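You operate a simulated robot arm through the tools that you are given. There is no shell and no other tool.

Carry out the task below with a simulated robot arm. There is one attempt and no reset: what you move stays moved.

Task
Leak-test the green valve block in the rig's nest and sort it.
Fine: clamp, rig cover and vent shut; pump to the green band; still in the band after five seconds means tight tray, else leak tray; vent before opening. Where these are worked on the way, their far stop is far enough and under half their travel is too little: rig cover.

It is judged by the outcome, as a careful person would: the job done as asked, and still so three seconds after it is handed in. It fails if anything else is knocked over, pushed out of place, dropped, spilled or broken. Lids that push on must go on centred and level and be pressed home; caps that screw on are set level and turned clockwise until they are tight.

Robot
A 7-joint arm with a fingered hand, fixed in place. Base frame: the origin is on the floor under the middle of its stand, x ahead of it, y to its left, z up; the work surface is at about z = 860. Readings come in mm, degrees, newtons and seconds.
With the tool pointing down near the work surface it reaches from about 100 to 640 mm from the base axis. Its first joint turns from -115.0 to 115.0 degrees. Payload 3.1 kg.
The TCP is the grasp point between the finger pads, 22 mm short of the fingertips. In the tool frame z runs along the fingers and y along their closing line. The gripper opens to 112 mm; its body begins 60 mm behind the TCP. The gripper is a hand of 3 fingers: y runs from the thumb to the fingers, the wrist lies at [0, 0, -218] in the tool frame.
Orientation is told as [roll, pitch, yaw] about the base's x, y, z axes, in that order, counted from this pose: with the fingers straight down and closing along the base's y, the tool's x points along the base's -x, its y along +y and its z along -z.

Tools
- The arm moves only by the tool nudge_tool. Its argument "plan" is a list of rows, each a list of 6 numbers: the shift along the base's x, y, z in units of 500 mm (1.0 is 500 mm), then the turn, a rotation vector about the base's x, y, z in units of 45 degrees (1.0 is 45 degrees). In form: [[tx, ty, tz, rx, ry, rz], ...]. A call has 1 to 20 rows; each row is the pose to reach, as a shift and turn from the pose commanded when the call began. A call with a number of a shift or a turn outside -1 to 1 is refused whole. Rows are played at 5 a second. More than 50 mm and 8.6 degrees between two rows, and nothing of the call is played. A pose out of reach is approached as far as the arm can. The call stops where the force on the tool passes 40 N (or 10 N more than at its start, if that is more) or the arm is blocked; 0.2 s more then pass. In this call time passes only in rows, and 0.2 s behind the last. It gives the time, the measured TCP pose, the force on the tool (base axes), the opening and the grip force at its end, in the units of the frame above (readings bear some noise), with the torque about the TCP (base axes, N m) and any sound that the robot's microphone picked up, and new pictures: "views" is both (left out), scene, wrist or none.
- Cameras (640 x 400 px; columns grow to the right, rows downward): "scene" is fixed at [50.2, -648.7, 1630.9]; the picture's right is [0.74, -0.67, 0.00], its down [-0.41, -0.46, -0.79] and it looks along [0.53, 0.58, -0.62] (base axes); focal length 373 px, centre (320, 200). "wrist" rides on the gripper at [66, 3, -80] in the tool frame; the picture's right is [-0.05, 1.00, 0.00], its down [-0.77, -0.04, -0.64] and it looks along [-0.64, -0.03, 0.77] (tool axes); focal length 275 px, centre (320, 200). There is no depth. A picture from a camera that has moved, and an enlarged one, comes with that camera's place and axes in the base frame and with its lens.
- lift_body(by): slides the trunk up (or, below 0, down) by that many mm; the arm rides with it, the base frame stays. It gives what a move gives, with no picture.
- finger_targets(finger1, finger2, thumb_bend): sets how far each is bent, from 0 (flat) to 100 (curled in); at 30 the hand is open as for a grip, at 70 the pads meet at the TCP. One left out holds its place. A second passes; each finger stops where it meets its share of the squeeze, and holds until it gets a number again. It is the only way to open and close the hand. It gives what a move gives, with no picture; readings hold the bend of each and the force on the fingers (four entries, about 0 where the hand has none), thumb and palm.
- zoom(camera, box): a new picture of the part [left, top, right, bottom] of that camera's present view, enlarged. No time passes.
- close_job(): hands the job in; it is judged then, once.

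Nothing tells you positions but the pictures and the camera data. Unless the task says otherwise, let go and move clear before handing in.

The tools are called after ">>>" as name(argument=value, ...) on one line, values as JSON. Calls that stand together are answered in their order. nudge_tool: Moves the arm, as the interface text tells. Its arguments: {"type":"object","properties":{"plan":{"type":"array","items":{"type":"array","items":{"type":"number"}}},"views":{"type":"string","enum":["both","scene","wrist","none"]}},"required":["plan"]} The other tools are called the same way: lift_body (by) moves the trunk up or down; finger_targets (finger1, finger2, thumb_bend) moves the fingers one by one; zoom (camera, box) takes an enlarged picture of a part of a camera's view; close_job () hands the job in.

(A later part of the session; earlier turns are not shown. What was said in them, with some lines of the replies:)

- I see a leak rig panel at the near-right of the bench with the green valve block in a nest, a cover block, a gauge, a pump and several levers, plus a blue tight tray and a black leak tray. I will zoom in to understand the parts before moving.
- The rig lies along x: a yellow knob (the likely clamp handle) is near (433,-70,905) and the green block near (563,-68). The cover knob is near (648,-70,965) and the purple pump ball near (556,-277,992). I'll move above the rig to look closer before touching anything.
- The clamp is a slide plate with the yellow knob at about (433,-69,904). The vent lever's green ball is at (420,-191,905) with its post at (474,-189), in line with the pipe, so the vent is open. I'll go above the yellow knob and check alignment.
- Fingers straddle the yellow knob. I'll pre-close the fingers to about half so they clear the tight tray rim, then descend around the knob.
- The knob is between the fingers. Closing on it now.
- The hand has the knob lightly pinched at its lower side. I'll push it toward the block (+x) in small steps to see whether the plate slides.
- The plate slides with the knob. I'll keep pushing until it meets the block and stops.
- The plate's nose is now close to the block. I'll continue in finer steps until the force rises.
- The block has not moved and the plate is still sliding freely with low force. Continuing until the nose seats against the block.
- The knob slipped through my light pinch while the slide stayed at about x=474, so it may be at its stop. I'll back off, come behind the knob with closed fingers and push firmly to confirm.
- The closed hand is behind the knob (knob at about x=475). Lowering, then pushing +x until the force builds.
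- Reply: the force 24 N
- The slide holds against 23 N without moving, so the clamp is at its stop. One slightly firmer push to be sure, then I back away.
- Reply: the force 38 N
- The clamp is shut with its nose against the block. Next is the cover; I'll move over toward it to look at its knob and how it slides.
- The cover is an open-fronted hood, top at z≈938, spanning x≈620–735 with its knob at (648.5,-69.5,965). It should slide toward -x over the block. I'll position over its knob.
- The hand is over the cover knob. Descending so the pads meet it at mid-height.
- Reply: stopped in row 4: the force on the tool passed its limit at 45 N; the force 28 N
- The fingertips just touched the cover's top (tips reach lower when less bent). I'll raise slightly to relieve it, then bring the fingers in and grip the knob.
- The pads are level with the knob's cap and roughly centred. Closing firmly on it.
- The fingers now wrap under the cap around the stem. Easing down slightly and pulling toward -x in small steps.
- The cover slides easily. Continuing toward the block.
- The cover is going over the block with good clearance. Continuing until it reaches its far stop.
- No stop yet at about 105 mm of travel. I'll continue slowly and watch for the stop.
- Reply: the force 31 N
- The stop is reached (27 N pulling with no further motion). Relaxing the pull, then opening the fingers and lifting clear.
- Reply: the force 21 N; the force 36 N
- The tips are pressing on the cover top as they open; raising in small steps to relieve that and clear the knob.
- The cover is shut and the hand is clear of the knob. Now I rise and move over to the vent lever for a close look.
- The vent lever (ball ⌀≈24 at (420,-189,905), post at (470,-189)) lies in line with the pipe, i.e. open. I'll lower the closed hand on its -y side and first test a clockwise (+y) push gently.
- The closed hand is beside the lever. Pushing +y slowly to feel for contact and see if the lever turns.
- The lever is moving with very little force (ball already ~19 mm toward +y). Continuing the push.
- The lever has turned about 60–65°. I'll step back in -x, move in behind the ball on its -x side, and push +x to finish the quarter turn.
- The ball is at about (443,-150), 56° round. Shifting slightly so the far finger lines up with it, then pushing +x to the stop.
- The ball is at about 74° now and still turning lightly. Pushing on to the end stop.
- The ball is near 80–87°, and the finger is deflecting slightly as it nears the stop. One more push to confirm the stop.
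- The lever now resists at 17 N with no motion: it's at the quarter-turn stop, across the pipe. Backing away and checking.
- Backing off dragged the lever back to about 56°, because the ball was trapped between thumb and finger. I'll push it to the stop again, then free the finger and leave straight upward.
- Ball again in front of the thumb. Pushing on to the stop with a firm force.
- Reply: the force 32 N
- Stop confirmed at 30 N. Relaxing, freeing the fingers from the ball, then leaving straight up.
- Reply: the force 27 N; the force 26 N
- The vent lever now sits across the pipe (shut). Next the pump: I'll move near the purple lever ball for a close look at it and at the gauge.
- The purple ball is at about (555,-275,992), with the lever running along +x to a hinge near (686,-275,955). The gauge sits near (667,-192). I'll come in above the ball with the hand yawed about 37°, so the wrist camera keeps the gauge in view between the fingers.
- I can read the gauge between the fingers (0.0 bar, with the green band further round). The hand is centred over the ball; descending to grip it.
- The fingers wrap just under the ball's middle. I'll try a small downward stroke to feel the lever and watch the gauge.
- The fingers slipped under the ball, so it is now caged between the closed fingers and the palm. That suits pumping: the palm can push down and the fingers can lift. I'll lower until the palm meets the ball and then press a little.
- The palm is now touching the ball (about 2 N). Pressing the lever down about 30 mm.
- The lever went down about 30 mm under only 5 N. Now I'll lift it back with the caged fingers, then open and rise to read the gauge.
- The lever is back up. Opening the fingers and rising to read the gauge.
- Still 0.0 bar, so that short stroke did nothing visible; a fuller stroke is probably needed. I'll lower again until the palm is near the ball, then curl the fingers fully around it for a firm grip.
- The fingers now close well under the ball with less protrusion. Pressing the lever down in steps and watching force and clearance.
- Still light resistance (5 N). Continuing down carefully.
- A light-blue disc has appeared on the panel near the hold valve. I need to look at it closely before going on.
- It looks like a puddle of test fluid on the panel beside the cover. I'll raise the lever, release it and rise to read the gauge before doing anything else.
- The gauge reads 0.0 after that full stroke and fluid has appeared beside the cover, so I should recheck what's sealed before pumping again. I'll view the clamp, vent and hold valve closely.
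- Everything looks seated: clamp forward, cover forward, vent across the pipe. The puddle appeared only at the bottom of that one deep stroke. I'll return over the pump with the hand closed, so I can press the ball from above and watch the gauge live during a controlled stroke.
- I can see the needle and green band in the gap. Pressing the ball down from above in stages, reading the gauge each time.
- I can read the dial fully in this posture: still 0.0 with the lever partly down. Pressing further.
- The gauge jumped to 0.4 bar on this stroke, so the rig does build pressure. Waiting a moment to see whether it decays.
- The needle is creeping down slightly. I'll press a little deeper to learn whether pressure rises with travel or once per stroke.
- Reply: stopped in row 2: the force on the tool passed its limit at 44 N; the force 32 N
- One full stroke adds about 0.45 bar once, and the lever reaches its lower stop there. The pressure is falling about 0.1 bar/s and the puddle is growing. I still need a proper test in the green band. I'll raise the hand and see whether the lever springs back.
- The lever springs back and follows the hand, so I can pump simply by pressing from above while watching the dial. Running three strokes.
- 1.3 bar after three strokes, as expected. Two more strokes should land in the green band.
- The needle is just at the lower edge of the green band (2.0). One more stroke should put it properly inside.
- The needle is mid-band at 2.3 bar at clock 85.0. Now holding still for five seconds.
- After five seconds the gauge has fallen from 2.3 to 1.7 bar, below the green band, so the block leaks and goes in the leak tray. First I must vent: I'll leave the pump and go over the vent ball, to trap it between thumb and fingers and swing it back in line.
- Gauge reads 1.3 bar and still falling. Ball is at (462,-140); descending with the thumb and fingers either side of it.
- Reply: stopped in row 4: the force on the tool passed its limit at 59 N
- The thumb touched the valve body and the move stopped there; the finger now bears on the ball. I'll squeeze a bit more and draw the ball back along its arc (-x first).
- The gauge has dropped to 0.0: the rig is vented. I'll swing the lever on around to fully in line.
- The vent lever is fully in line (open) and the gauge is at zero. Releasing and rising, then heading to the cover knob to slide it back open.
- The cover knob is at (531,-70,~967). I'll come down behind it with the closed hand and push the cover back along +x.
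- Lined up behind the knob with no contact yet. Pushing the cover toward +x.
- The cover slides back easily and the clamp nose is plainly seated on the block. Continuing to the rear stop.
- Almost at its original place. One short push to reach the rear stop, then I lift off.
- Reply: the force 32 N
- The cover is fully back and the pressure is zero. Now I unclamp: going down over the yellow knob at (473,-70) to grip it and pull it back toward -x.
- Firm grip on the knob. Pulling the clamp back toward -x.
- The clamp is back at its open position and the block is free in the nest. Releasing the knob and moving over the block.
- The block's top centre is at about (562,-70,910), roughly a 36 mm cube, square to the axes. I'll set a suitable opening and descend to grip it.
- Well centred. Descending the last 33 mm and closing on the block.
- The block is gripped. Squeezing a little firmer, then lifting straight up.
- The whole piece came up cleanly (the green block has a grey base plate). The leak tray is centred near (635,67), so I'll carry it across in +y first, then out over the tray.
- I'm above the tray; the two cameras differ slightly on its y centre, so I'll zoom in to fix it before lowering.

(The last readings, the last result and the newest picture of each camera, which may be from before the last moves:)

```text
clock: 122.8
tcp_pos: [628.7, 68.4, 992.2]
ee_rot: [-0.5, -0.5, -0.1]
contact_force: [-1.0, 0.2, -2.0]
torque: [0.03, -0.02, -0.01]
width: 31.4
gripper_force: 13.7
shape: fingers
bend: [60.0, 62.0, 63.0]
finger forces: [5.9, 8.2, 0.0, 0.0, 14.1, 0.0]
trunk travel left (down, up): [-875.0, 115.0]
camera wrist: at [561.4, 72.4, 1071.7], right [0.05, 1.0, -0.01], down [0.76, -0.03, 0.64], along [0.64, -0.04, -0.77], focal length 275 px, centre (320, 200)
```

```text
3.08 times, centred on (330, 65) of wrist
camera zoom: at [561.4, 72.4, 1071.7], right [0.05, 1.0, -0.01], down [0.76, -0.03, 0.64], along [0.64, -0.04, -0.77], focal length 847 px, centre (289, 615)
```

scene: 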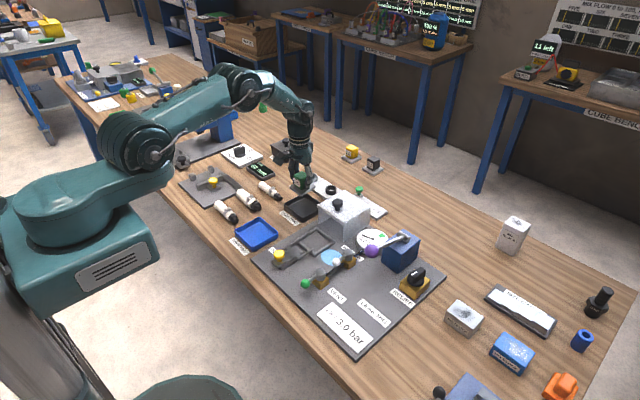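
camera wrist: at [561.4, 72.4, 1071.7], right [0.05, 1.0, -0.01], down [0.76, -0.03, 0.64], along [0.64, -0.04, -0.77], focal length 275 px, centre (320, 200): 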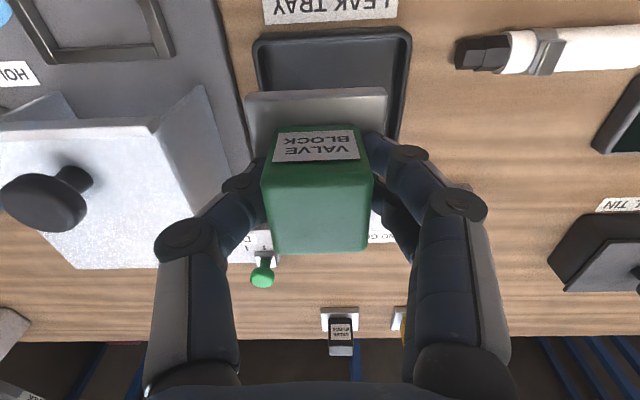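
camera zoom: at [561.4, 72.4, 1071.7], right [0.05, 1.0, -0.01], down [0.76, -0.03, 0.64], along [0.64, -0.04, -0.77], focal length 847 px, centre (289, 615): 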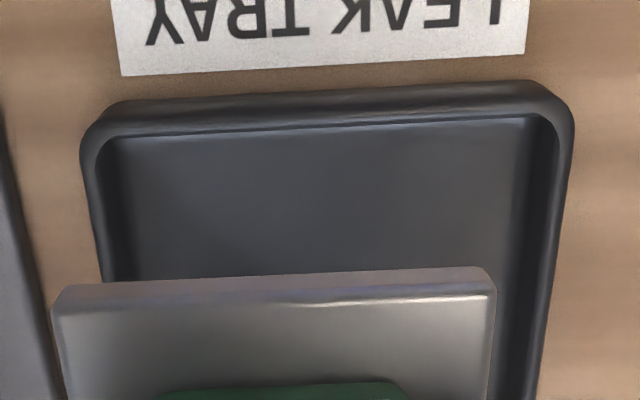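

The piece's plate (about 59 mm square) fits; I need about +8 mm in x and +4 mm in y to centre it in the tray. Adjusting and lowering.

>>> nudge_tool(plan=[[0.008, 0.004, 0, 0, 0, 0], [0.016, 0.008, -0.02, 0, 0, 0], [0.016, 0.008, -0.07, 0, 0, 0], [0.016, 0.008, -0.12, 0, 0, 0], [0.016, 0.008, -0.15, 0, 0, 0]], views="both")

>>> zoom(camera="scene", box=[280, 180, 340, 225])

>>> zoom(camera="wrist", box=[180, 60, 460, 260])

```text
clock: 124.0
tcp_pos: [634.6, 72.8, 916.8]
ee_rot: [-0.6, -0.8, 0.0]
contact_force: [0.6, 0.4, -2.8]
torque: [-0.02, 0.01, -0.02]
width: 31.3
gripper_force: 13.5
shape: fingers
bend: [60.0, 62.0, 63.0]
finger forces: [5.9, 8.1, 0.0, 0.1, 14.1, 0.0]
trunk travel left (down, up): [-875.0, 115.0]
camera wrist: at [567.4, 76.6, 996.1], right [0.05, 1.0, -0.01], down [0.76, -0.03, 0.65], along [0.64, -0.04, -0.76], focal length 275 px, centre (320, 200)
```

scene: 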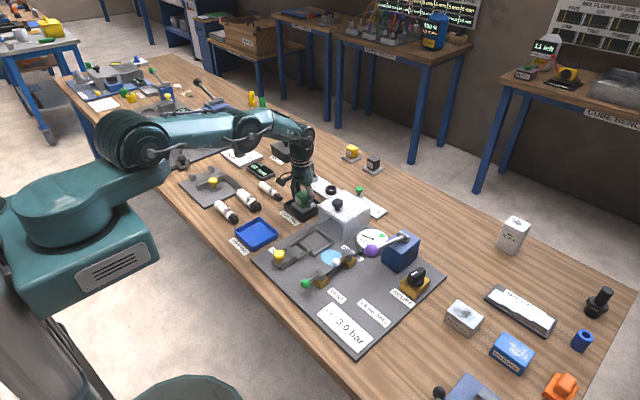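
wrist: 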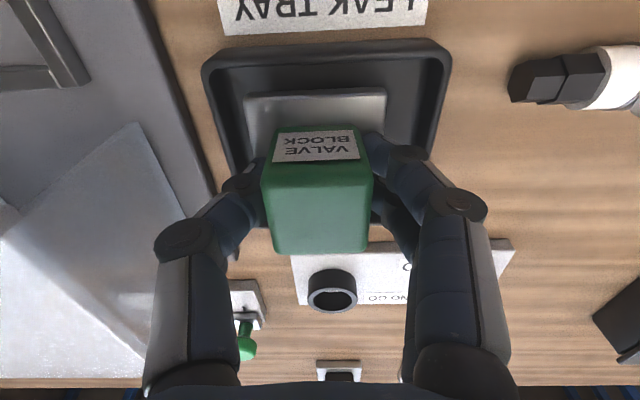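

```text
8.89 times, centred on (310, 202) of scene
camera zoom: at [50.2, -648.7, 1630.9], right [0.74, -0.67, 0.0], down [-0.41, -0.46, -0.79], along [0.53, 0.58, -0.62], focal length 3315 px, centre (409, 178)
```

zoom: 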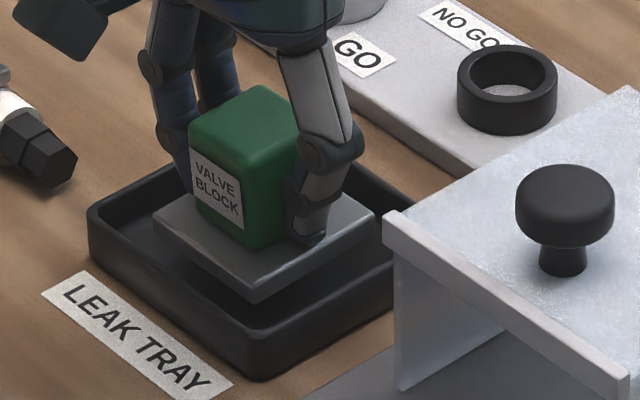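

```text
2.00 times, centred on (320, 160) of wrist
camera zoom: at [567.4, 76.6, 996.1], right [0.05, 1.0, -0.01], down [0.76, -0.03, 0.65], along [0.64, -0.04, -0.76], focal length 551 px, centre (320, 280)
```

zoom: 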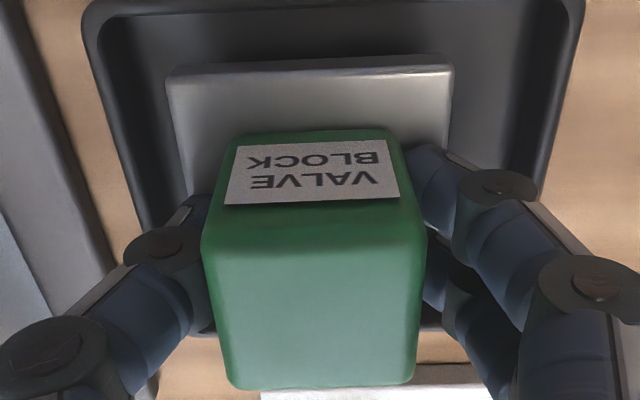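

Nicely inside the tray with margin all round. Shifting 2 mm in y and lowering gently until it touches down.

>>> nudge_tool(plan=[[0, 0.004, -0.01, 0, 0, 0], [0, 0.004, -0.018, 0, 0, 0], [0, 0.004, -0.024, 0, 0, 0], [0, 0.004, -0.028, 0, 0, 0]], views="wrist")

>>> zoom(camera="scene", box=[280, 180, 340, 225])

```text
clock: 125.0
tcp_pos: [629.8, 72.6, 906.3]
ee_rot: [-0.7, -0.7, -0.1]
contact_force: [-0.8, -0.8, -2.2]
torque: [0.02, -0.01, 0.01]
width: 31.3
gripper_force: 14.6
shape: fingers
bend: [60.0, 62.0, 63.0]
finger forces: [5.9, 8.1, 0.0, 0.0, 14.0, 0.0]
out of reach, approached as far as the arm can: row 3, 4
trunk travel left (down, up): [-875.0, 115.0]
camera wrist: at [562.1, 77.0, 984.3], right [0.05, 1.0, -0.01], down [0.76, -0.03, 0.65], along [0.64, -0.04, -0.76], focal length 275 px, centre (320, 200)
```

wrist: 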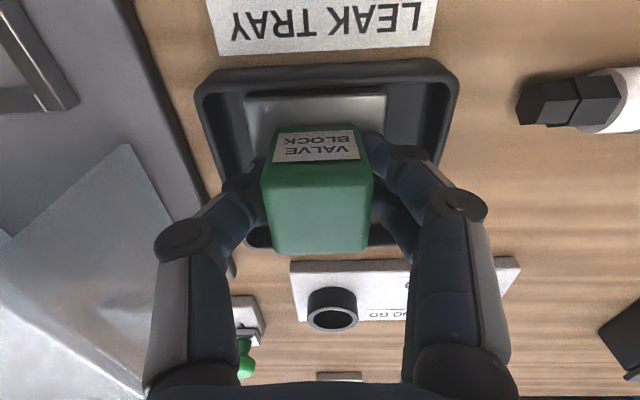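

```text
8.89 times, centred on (310, 202) of scene
camera zoom: at [50.2, -648.7, 1630.9], right [0.74, -0.67, 0.0], down [-0.41, -0.46, -0.79], along [0.53, 0.58, -0.62], focal length 3315 px, centre (409, 178)
```

zoom: 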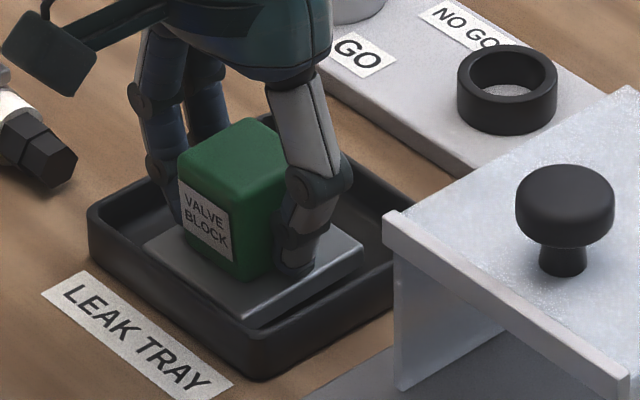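

The arm is at its reach limit here and drew back a few millimetres in x. I'll raise the piece 50 mm, re-centre, and use the trunk to lower it instead, which keeps the arm within reach.

>>> nudge_tool(plan=[[0, 0, 0.03, 0, 0, 0], [0, 0, 0.07, 0, 0, 0], [0, 0, 0.1, 0, 0, 0]], views="none")

```text
clock: 125.8
tcp_pos: [628.6, 71.7, 955.1]
ee_rot: [-0.5, -0.7, -0.1]
contact_force: [0.0, -0.7, -1.9]
torque: [0.04, -0.02, -0.02]
width: 31.2
gripper_force: 13.8
shape: fingers
bend: [60.0, 62.0, 63.0]
finger forces: [6.0, 8.2, 0.0, 0.0, 14.0, 0.1]
trunk travel left (down, up): [-875.0, 115.0]
```

>>> lift_body(by=-36)

>>> nudge_tool(plan=[[0.009, 0.002, 0, 0, 0, 0], [0.018, 0.004, 0, 0, 0, 0]], views="wrist")

>>> zoom(camera="scene", box=[280, 180, 340, 225])

>>> zoom(camera="wrist", box=[180, 40, 460, 240])

```text
clock: 126.6
tcp_pos: [630.3, 71.9, 919.4]
ee_rot: [-0.5, -0.7, -0.1]
contact_force: [-0.2, -0.7, -2.4]
torque: [0.02, 0.02, 0.02]
width: 31.6
gripper_force: 13.8
shape: fingers
bend: [60.0, 62.0, 63.0]
finger forces: [5.9, 8.3, 0.0, 0.0, 14.0, 0.0]
trunk travel left (down, up): [-839.0, 151.0]
```

```text
clock: 127.2
tcp_pos: [639.4, 74.4, 920.2]
ee_rot: [-0.6, -0.6, -0.1]
contact_force: [0.2, -0.7, -2.3]
torque: [0.01, 0.01, 0.0]
width: 31.0
gripper_force: 14.2
shape: fingers
bend: [60.0, 62.0, 63.0]
finger forces: [5.8, 8.2, 0.0, 0.0, 14.0, 0.0]
trunk travel left (down, up): [-839.0, 151.0]
camera wrist: at [572.0, 78.4, 998.1], right [0.05, 1.0, -0.01], down [0.76, -0.03, 0.64], along [0.64, -0.04, -0.76], focal length 275 px, centre (320, 200)
```

wrist: 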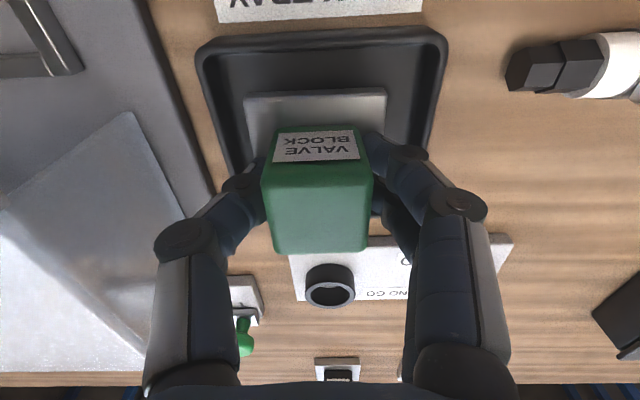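

```text
8.89 times, centred on (310, 202) of scene
camera zoom: at [50.2, -648.7, 1630.9], right [0.74, -0.67, 0.0], down [-0.41, -0.46, -0.79], along [0.53, 0.58, -0.62], focal length 3315 px, centre (409, 178)
```

zoom: 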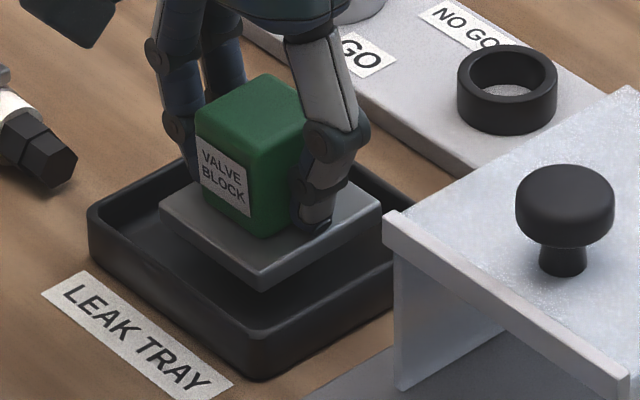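

```text
2.00 times, centred on (320, 140) of wrist
camera zoom: at [572.0, 78.4, 998.1], right [0.05, 1.0, -0.01], down [0.76, -0.03, 0.64], along [0.64, -0.04, -0.76], focal length 551 px, centre (320, 320)
```

zoom: 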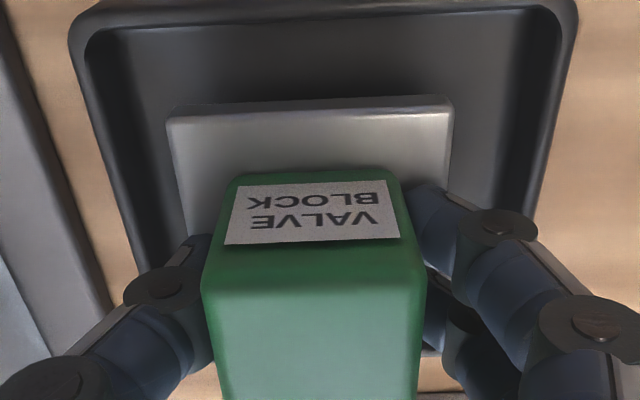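

Well centred over the tray floor now. Lowering with the trunk in small steps.

>>> lift_body(by=-11)

>>> lift_body(by=-3)

>>> zoom(camera="scene", box=[280, 180, 340, 225])

```text
clock: 127.8
tcp_pos: [639.5, 74.2, 907.7]
ee_rot: [-0.6, -0.6, -0.1]
contact_force: [0.7, 0.2, -1.4]
torque: [0.01, -0.04, -0.02]
width: 31.3
gripper_force: 14.5
shape: fingers
bend: [60.0, 62.0, 63.0]
finger forces: [5.9, 8.2, 0.1, 0.1, 14.0, 0.0]
trunk travel left (down, up): [-828.0, 162.0]
```

```text
clock: 128.3
tcp_pos: [639.2, 74.9, 904.4]
ee_rot: [-0.6, -0.7, -0.1]
contact_force: [0.0, -0.1, -1.9]
torque: [-0.03, -0.02, -0.02]
width: 31.2
gripper_force: 14.0
shape: fingers
bend: [60.0, 62.0, 63.0]
finger forces: [6.0, 8.1, 0.0, 0.1, 14.0, 0.0]
trunk travel left (down, up): [-825.0, 165.0]
```

```text
8.89 times, centred on (310, 202) of scene
camera zoom: at [50.2, -648.7, 1630.9], right [0.74, -0.67, 0.0], down [-0.41, -0.46, -0.79], along [0.53, 0.58, -0.62], focal length 3315 px, centre (409, 178)
```

zoom: 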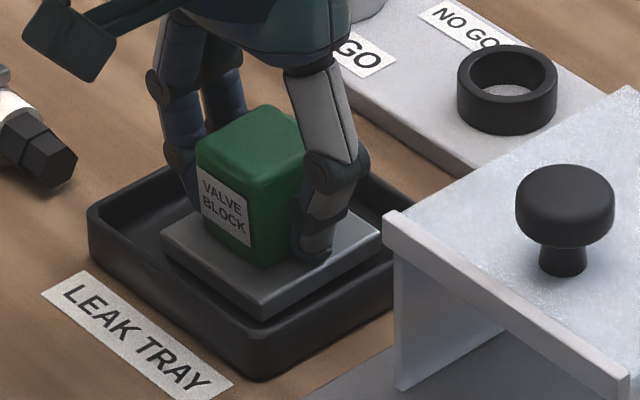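

>>> lift_body(by=-2)

>>> lift_body(by=-2)

```text
clock: 128.8
tcp_pos: [640.1, 73.8, 903.0]
ee_rot: [-0.6, -0.7, -0.1]
contact_force: [-0.7, 0.2, -2.1]
torque: [0.04, 0.0, -0.01]
width: 31.1
gripper_force: 14.2
shape: fingers
bend: [60.0, 62.0, 63.0]
finger forces: [6.3, 8.1, 0.0, 0.1, 14.2, 0.0]
trunk travel left (down, up): [-823.0, 167.0]
```

```text
clock: 129.3
tcp_pos: [640.1, 74.2, 901.7]
ee_rot: [-0.5, -0.7, -0.1]
contact_force: [-0.1, -0.4, 1.9]
torque: [0.13, 0.06, -0.06]
width: 31.1
gripper_force: 16.6
shape: fingers
bend: [61.0, 62.0, 63.0]
finger forces: [9.1, 8.1, 0.1, 0.0, 15.3, 0.1]
trunk travel left (down, up): [-821.0, 169.0]
```

Touchdown: the force has reversed from -2 to +2 N. Opening the fingers slightly to release, then rising.

>>> finger_targets(finger1=54, finger2=54, thumb_bend=54)

>>> zoom(camera="wrist", box=[180, 40, 460, 240])

>>> zoom(camera="scene", box=[280, 180, 340, 225])

```text
clock: 130.3
tcp_pos: [639.0, 74.1, 902.4]
ee_rot: [-0.4, -0.8, -0.2]
contact_force: [1.2, -1.1, 9.8]
torque: [0.23, -0.01, -0.03]
width: 39.9
gripper_force: 5.1
shape: fingers
bend: [57.0, 56.0, 54.0]
finger forces: [6.1, 3.9, 0.0, 0.0, 0.0, 0.1]
trunk travel left (down, up): [-821.0, 169.0]
```

```text
2.00 times, centred on (320, 140) of wrist
camera zoom: at [571.1, 78.1, 981.4], right [0.05, 1.0, -0.01], down [0.76, -0.03, 0.65], along [0.65, -0.04, -0.76], focal length 551 px, centre (320, 320)
```

zoom: 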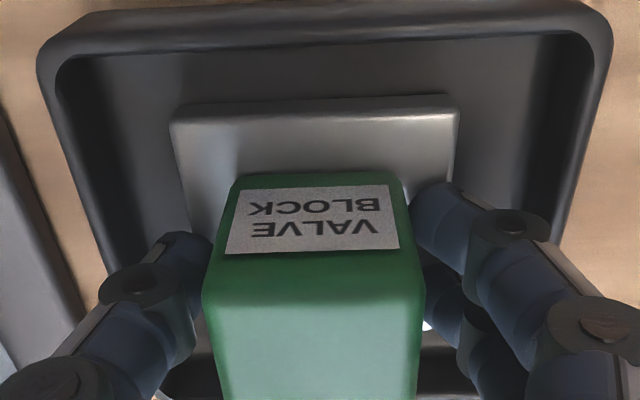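

```text
8.89 times, centred on (310, 202) of scene
camera zoom: at [50.2, -648.7, 1630.9], right [0.74, -0.67, 0.0], down [-0.41, -0.46, -0.79], along [0.53, 0.58, -0.62], focal length 3315 px, centre (409, 178)
```

zoom: 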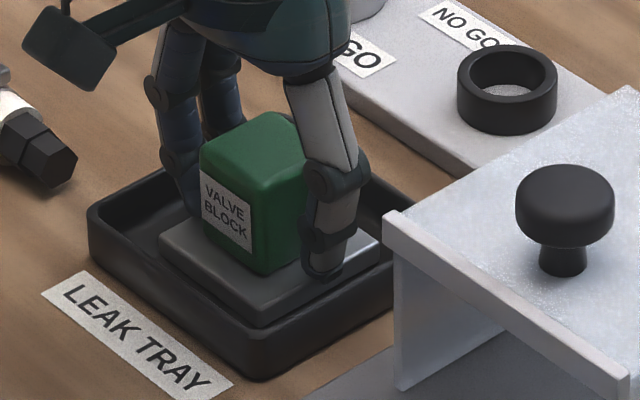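

The fingertips rest lightly on the plate. Raising with the trunk straight up.

>>> lift_body(by=6)

>>> finger_targets(finger1=51, finger2=51, thumb_bend=52)

>>> zoom(camera="wrist", box=[180, 40, 460, 240])

>>> zoom(camera="scene", box=[280, 180, 340, 225])

```text
clock: 130.9
tcp_pos: [637.1, 74.6, 905.9]
ee_rot: [-0.5, -0.6, 0.0]
contact_force: [0.5, -0.4, -0.4]
torque: [0.01, 0.03, 0.01]
width: 43.3
gripper_force: 0.1
shape: fingers
bend: [54.0, 54.0, 54.0]
finger forces: [0.1, 0.0, 0.0, 0.0, 0.1, 0.0]
trunk travel left (down, up): [-827.0, 163.0]
```

```text
clock: 131.9
tcp_pos: [639.3, 74.3, 907.2]
ee_rot: [-0.6, -0.6, -0.1]
contact_force: [0.1, -0.3, 0.2]
torque: [-0.01, 0.02, 0.01]
width: 50.2
gripper_force: 0.0
shape: fingers
bend: [51.0, 51.0, 52.0]
finger forces: [0.0, 0.0, 0.0, 0.0, 0.0, 0.0]
trunk travel left (down, up): [-827.0, 163.0]
```

```text
2.00 times, centred on (320, 140) of wrist
camera zoom: at [571.6, 78.6, 986.5], right [0.05, 1.0, -0.01], down [0.76, -0.03, 0.65], along [0.64, -0.04, -0.76], focal length 551 px, centre (320, 320)
```

zoom: 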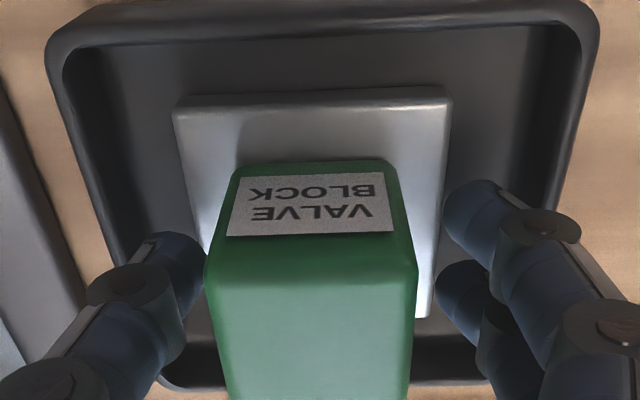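

```text
8.89 times, centred on (310, 202) of scene
camera zoom: at [50.2, -648.7, 1630.9], right [0.74, -0.67, 0.0], down [-0.41, -0.46, -0.79], along [0.53, 0.58, -0.62], focal length 3315 px, centre (409, 178)
```

zoom: 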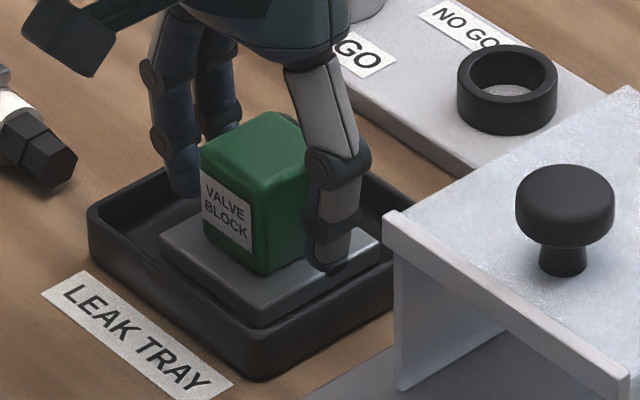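

The piece sits flat in the leak tray and the fingers are free of it. Rising straight up and moving clear.

>>> lift_body(by=40)

>>> nudge_tool(plan=[[0, 0, 0.06, 0, 0, 0], [0, 0, 0.14, 0, 0, 0], [0, 0, 0.22, 0, 0, 0], [-0.06, 0, 0.26, 0, 0, 0], [-0.14, 0, 0.3, 0, 0, 0], [-0.22, 0.02, 0.32, 0, 0, 0]], views="both")

>>> zoom(camera="scene", box=[260, 180, 440, 320])

>>> zoom(camera="wrist", box=[80, 60, 420, 300])

```text
clock: 132.7
tcp_pos: [639.4, 73.9, 947.2]
ee_rot: [-0.7, -0.7, -0.2]
contact_force: [-0.7, -0.8, -0.5]
torque: [0.02, 0.02, 0.0]
width: 50.3
gripper_force: 0.1
shape: fingers
bend: [51.0, 51.0, 52.0]
finger forces: [0.1, 0.0, 0.0, 0.0, 0.1, 0.1]
trunk travel left (down, up): [-867.0, 123.0]
```

```text
clock: 134.1
tcp_pos: [529.5, 85.7, 1109.4]
ee_rot: [-0.6, -0.8, -0.1]
contact_force: [0.2, -0.4, -0.6]
torque: [-0.03, -0.02, -0.02]
width: 50.2
gripper_force: 0.0
shape: fingers
bend: [51.0, 51.0, 52.0]
finger forces: [0.1, 0.1, 0.0, 0.1, 0.0, 0.0]
trunk travel left (down, up): [-867.0, 123.0]
camera wrist: at [462.6, 90.1, 1188.4], right [0.05, 1.0, -0.01], down [0.76, -0.03, 0.65], along [0.65, -0.04, -0.76], focal length 275 px, centre (320, 200)
```

scene: 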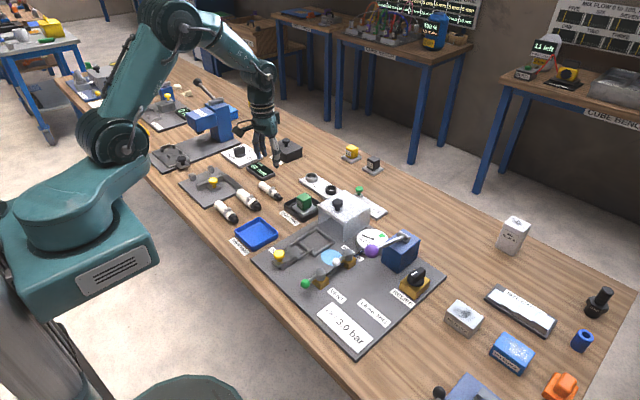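
wrist: 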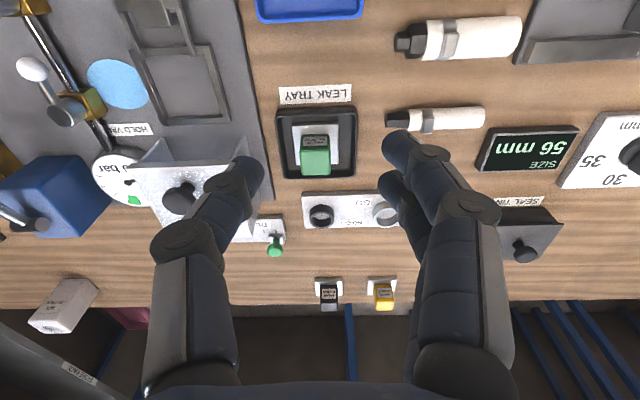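

```text
2.86 times, centred on (350, 250) of scene
camera zoom: at [50.2, -648.7, 1630.9], right [0.74, -0.67, 0.0], down [-0.41, -0.46, -0.79], along [0.53, 0.58, -0.62], focal length 1066 px, centre (234, 57)
```

zoom: 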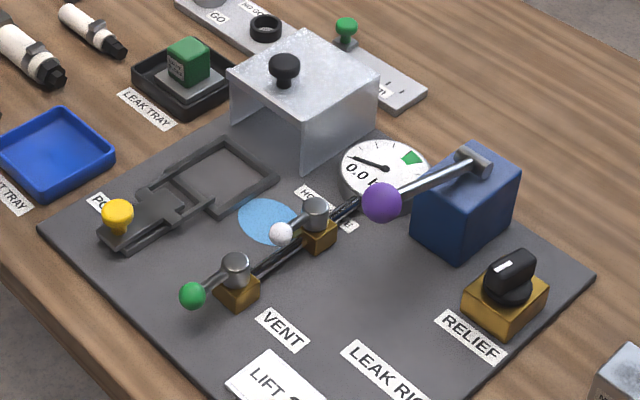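

```text
1.67 times, centred on (250, 180) of wrist
camera zoom: at [462.6, 90.1, 1188.4], right [0.05, 1.0, -0.01], down [0.76, -0.03, 0.65], along [0.65, -0.04, -0.76], focal length 459 px, centre (437, 233)
```

zoom: 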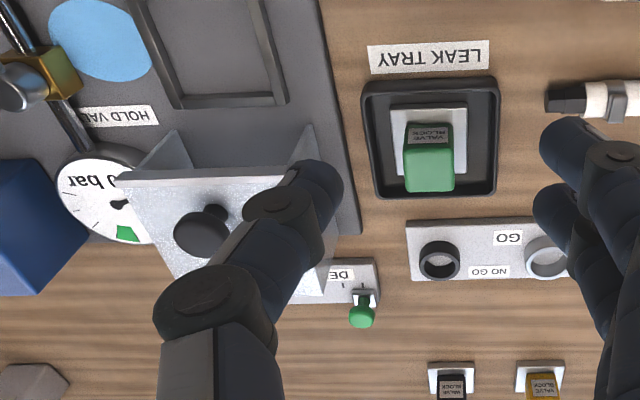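

The green block is flat in the leak tray, the gauge reads 0.0 and the vent is open. The cover and clamp are back where they started, nothing else looks disturbed, and the hand is clear. Handing in.

>>> close_job()

```text
The job is handed in.
```

I leak-tested the green valve block; it failed the test, and I put it in the leak tray.

- **Test:** With the clamp, cover and vent shut, I pumped to 2.3 bar, in the middle of the green band. About five seconds later the gauge read 1.7 bar, below the band, so the block counts as leaking.
- **Opening up:** I vented until the gauge read 0.0, then slid the cover back and released the clamp before lifting the block out.
- **Puddle on the panel:** While the rig was under pressure, a light-blue puddle formed beside the cover, and it is still there. I took it as the block leaking, but it sits between the nest and the hold valve rather than under the block. I left the hold valve open throughout, so a leak in the rig itself is possible.
- **Contact:** While reaching for the vent lever, the hand knocked the valve body with up to about 59 N. I saw no damage.

Everything else on the bench looked undisturbed when I handed the job in.
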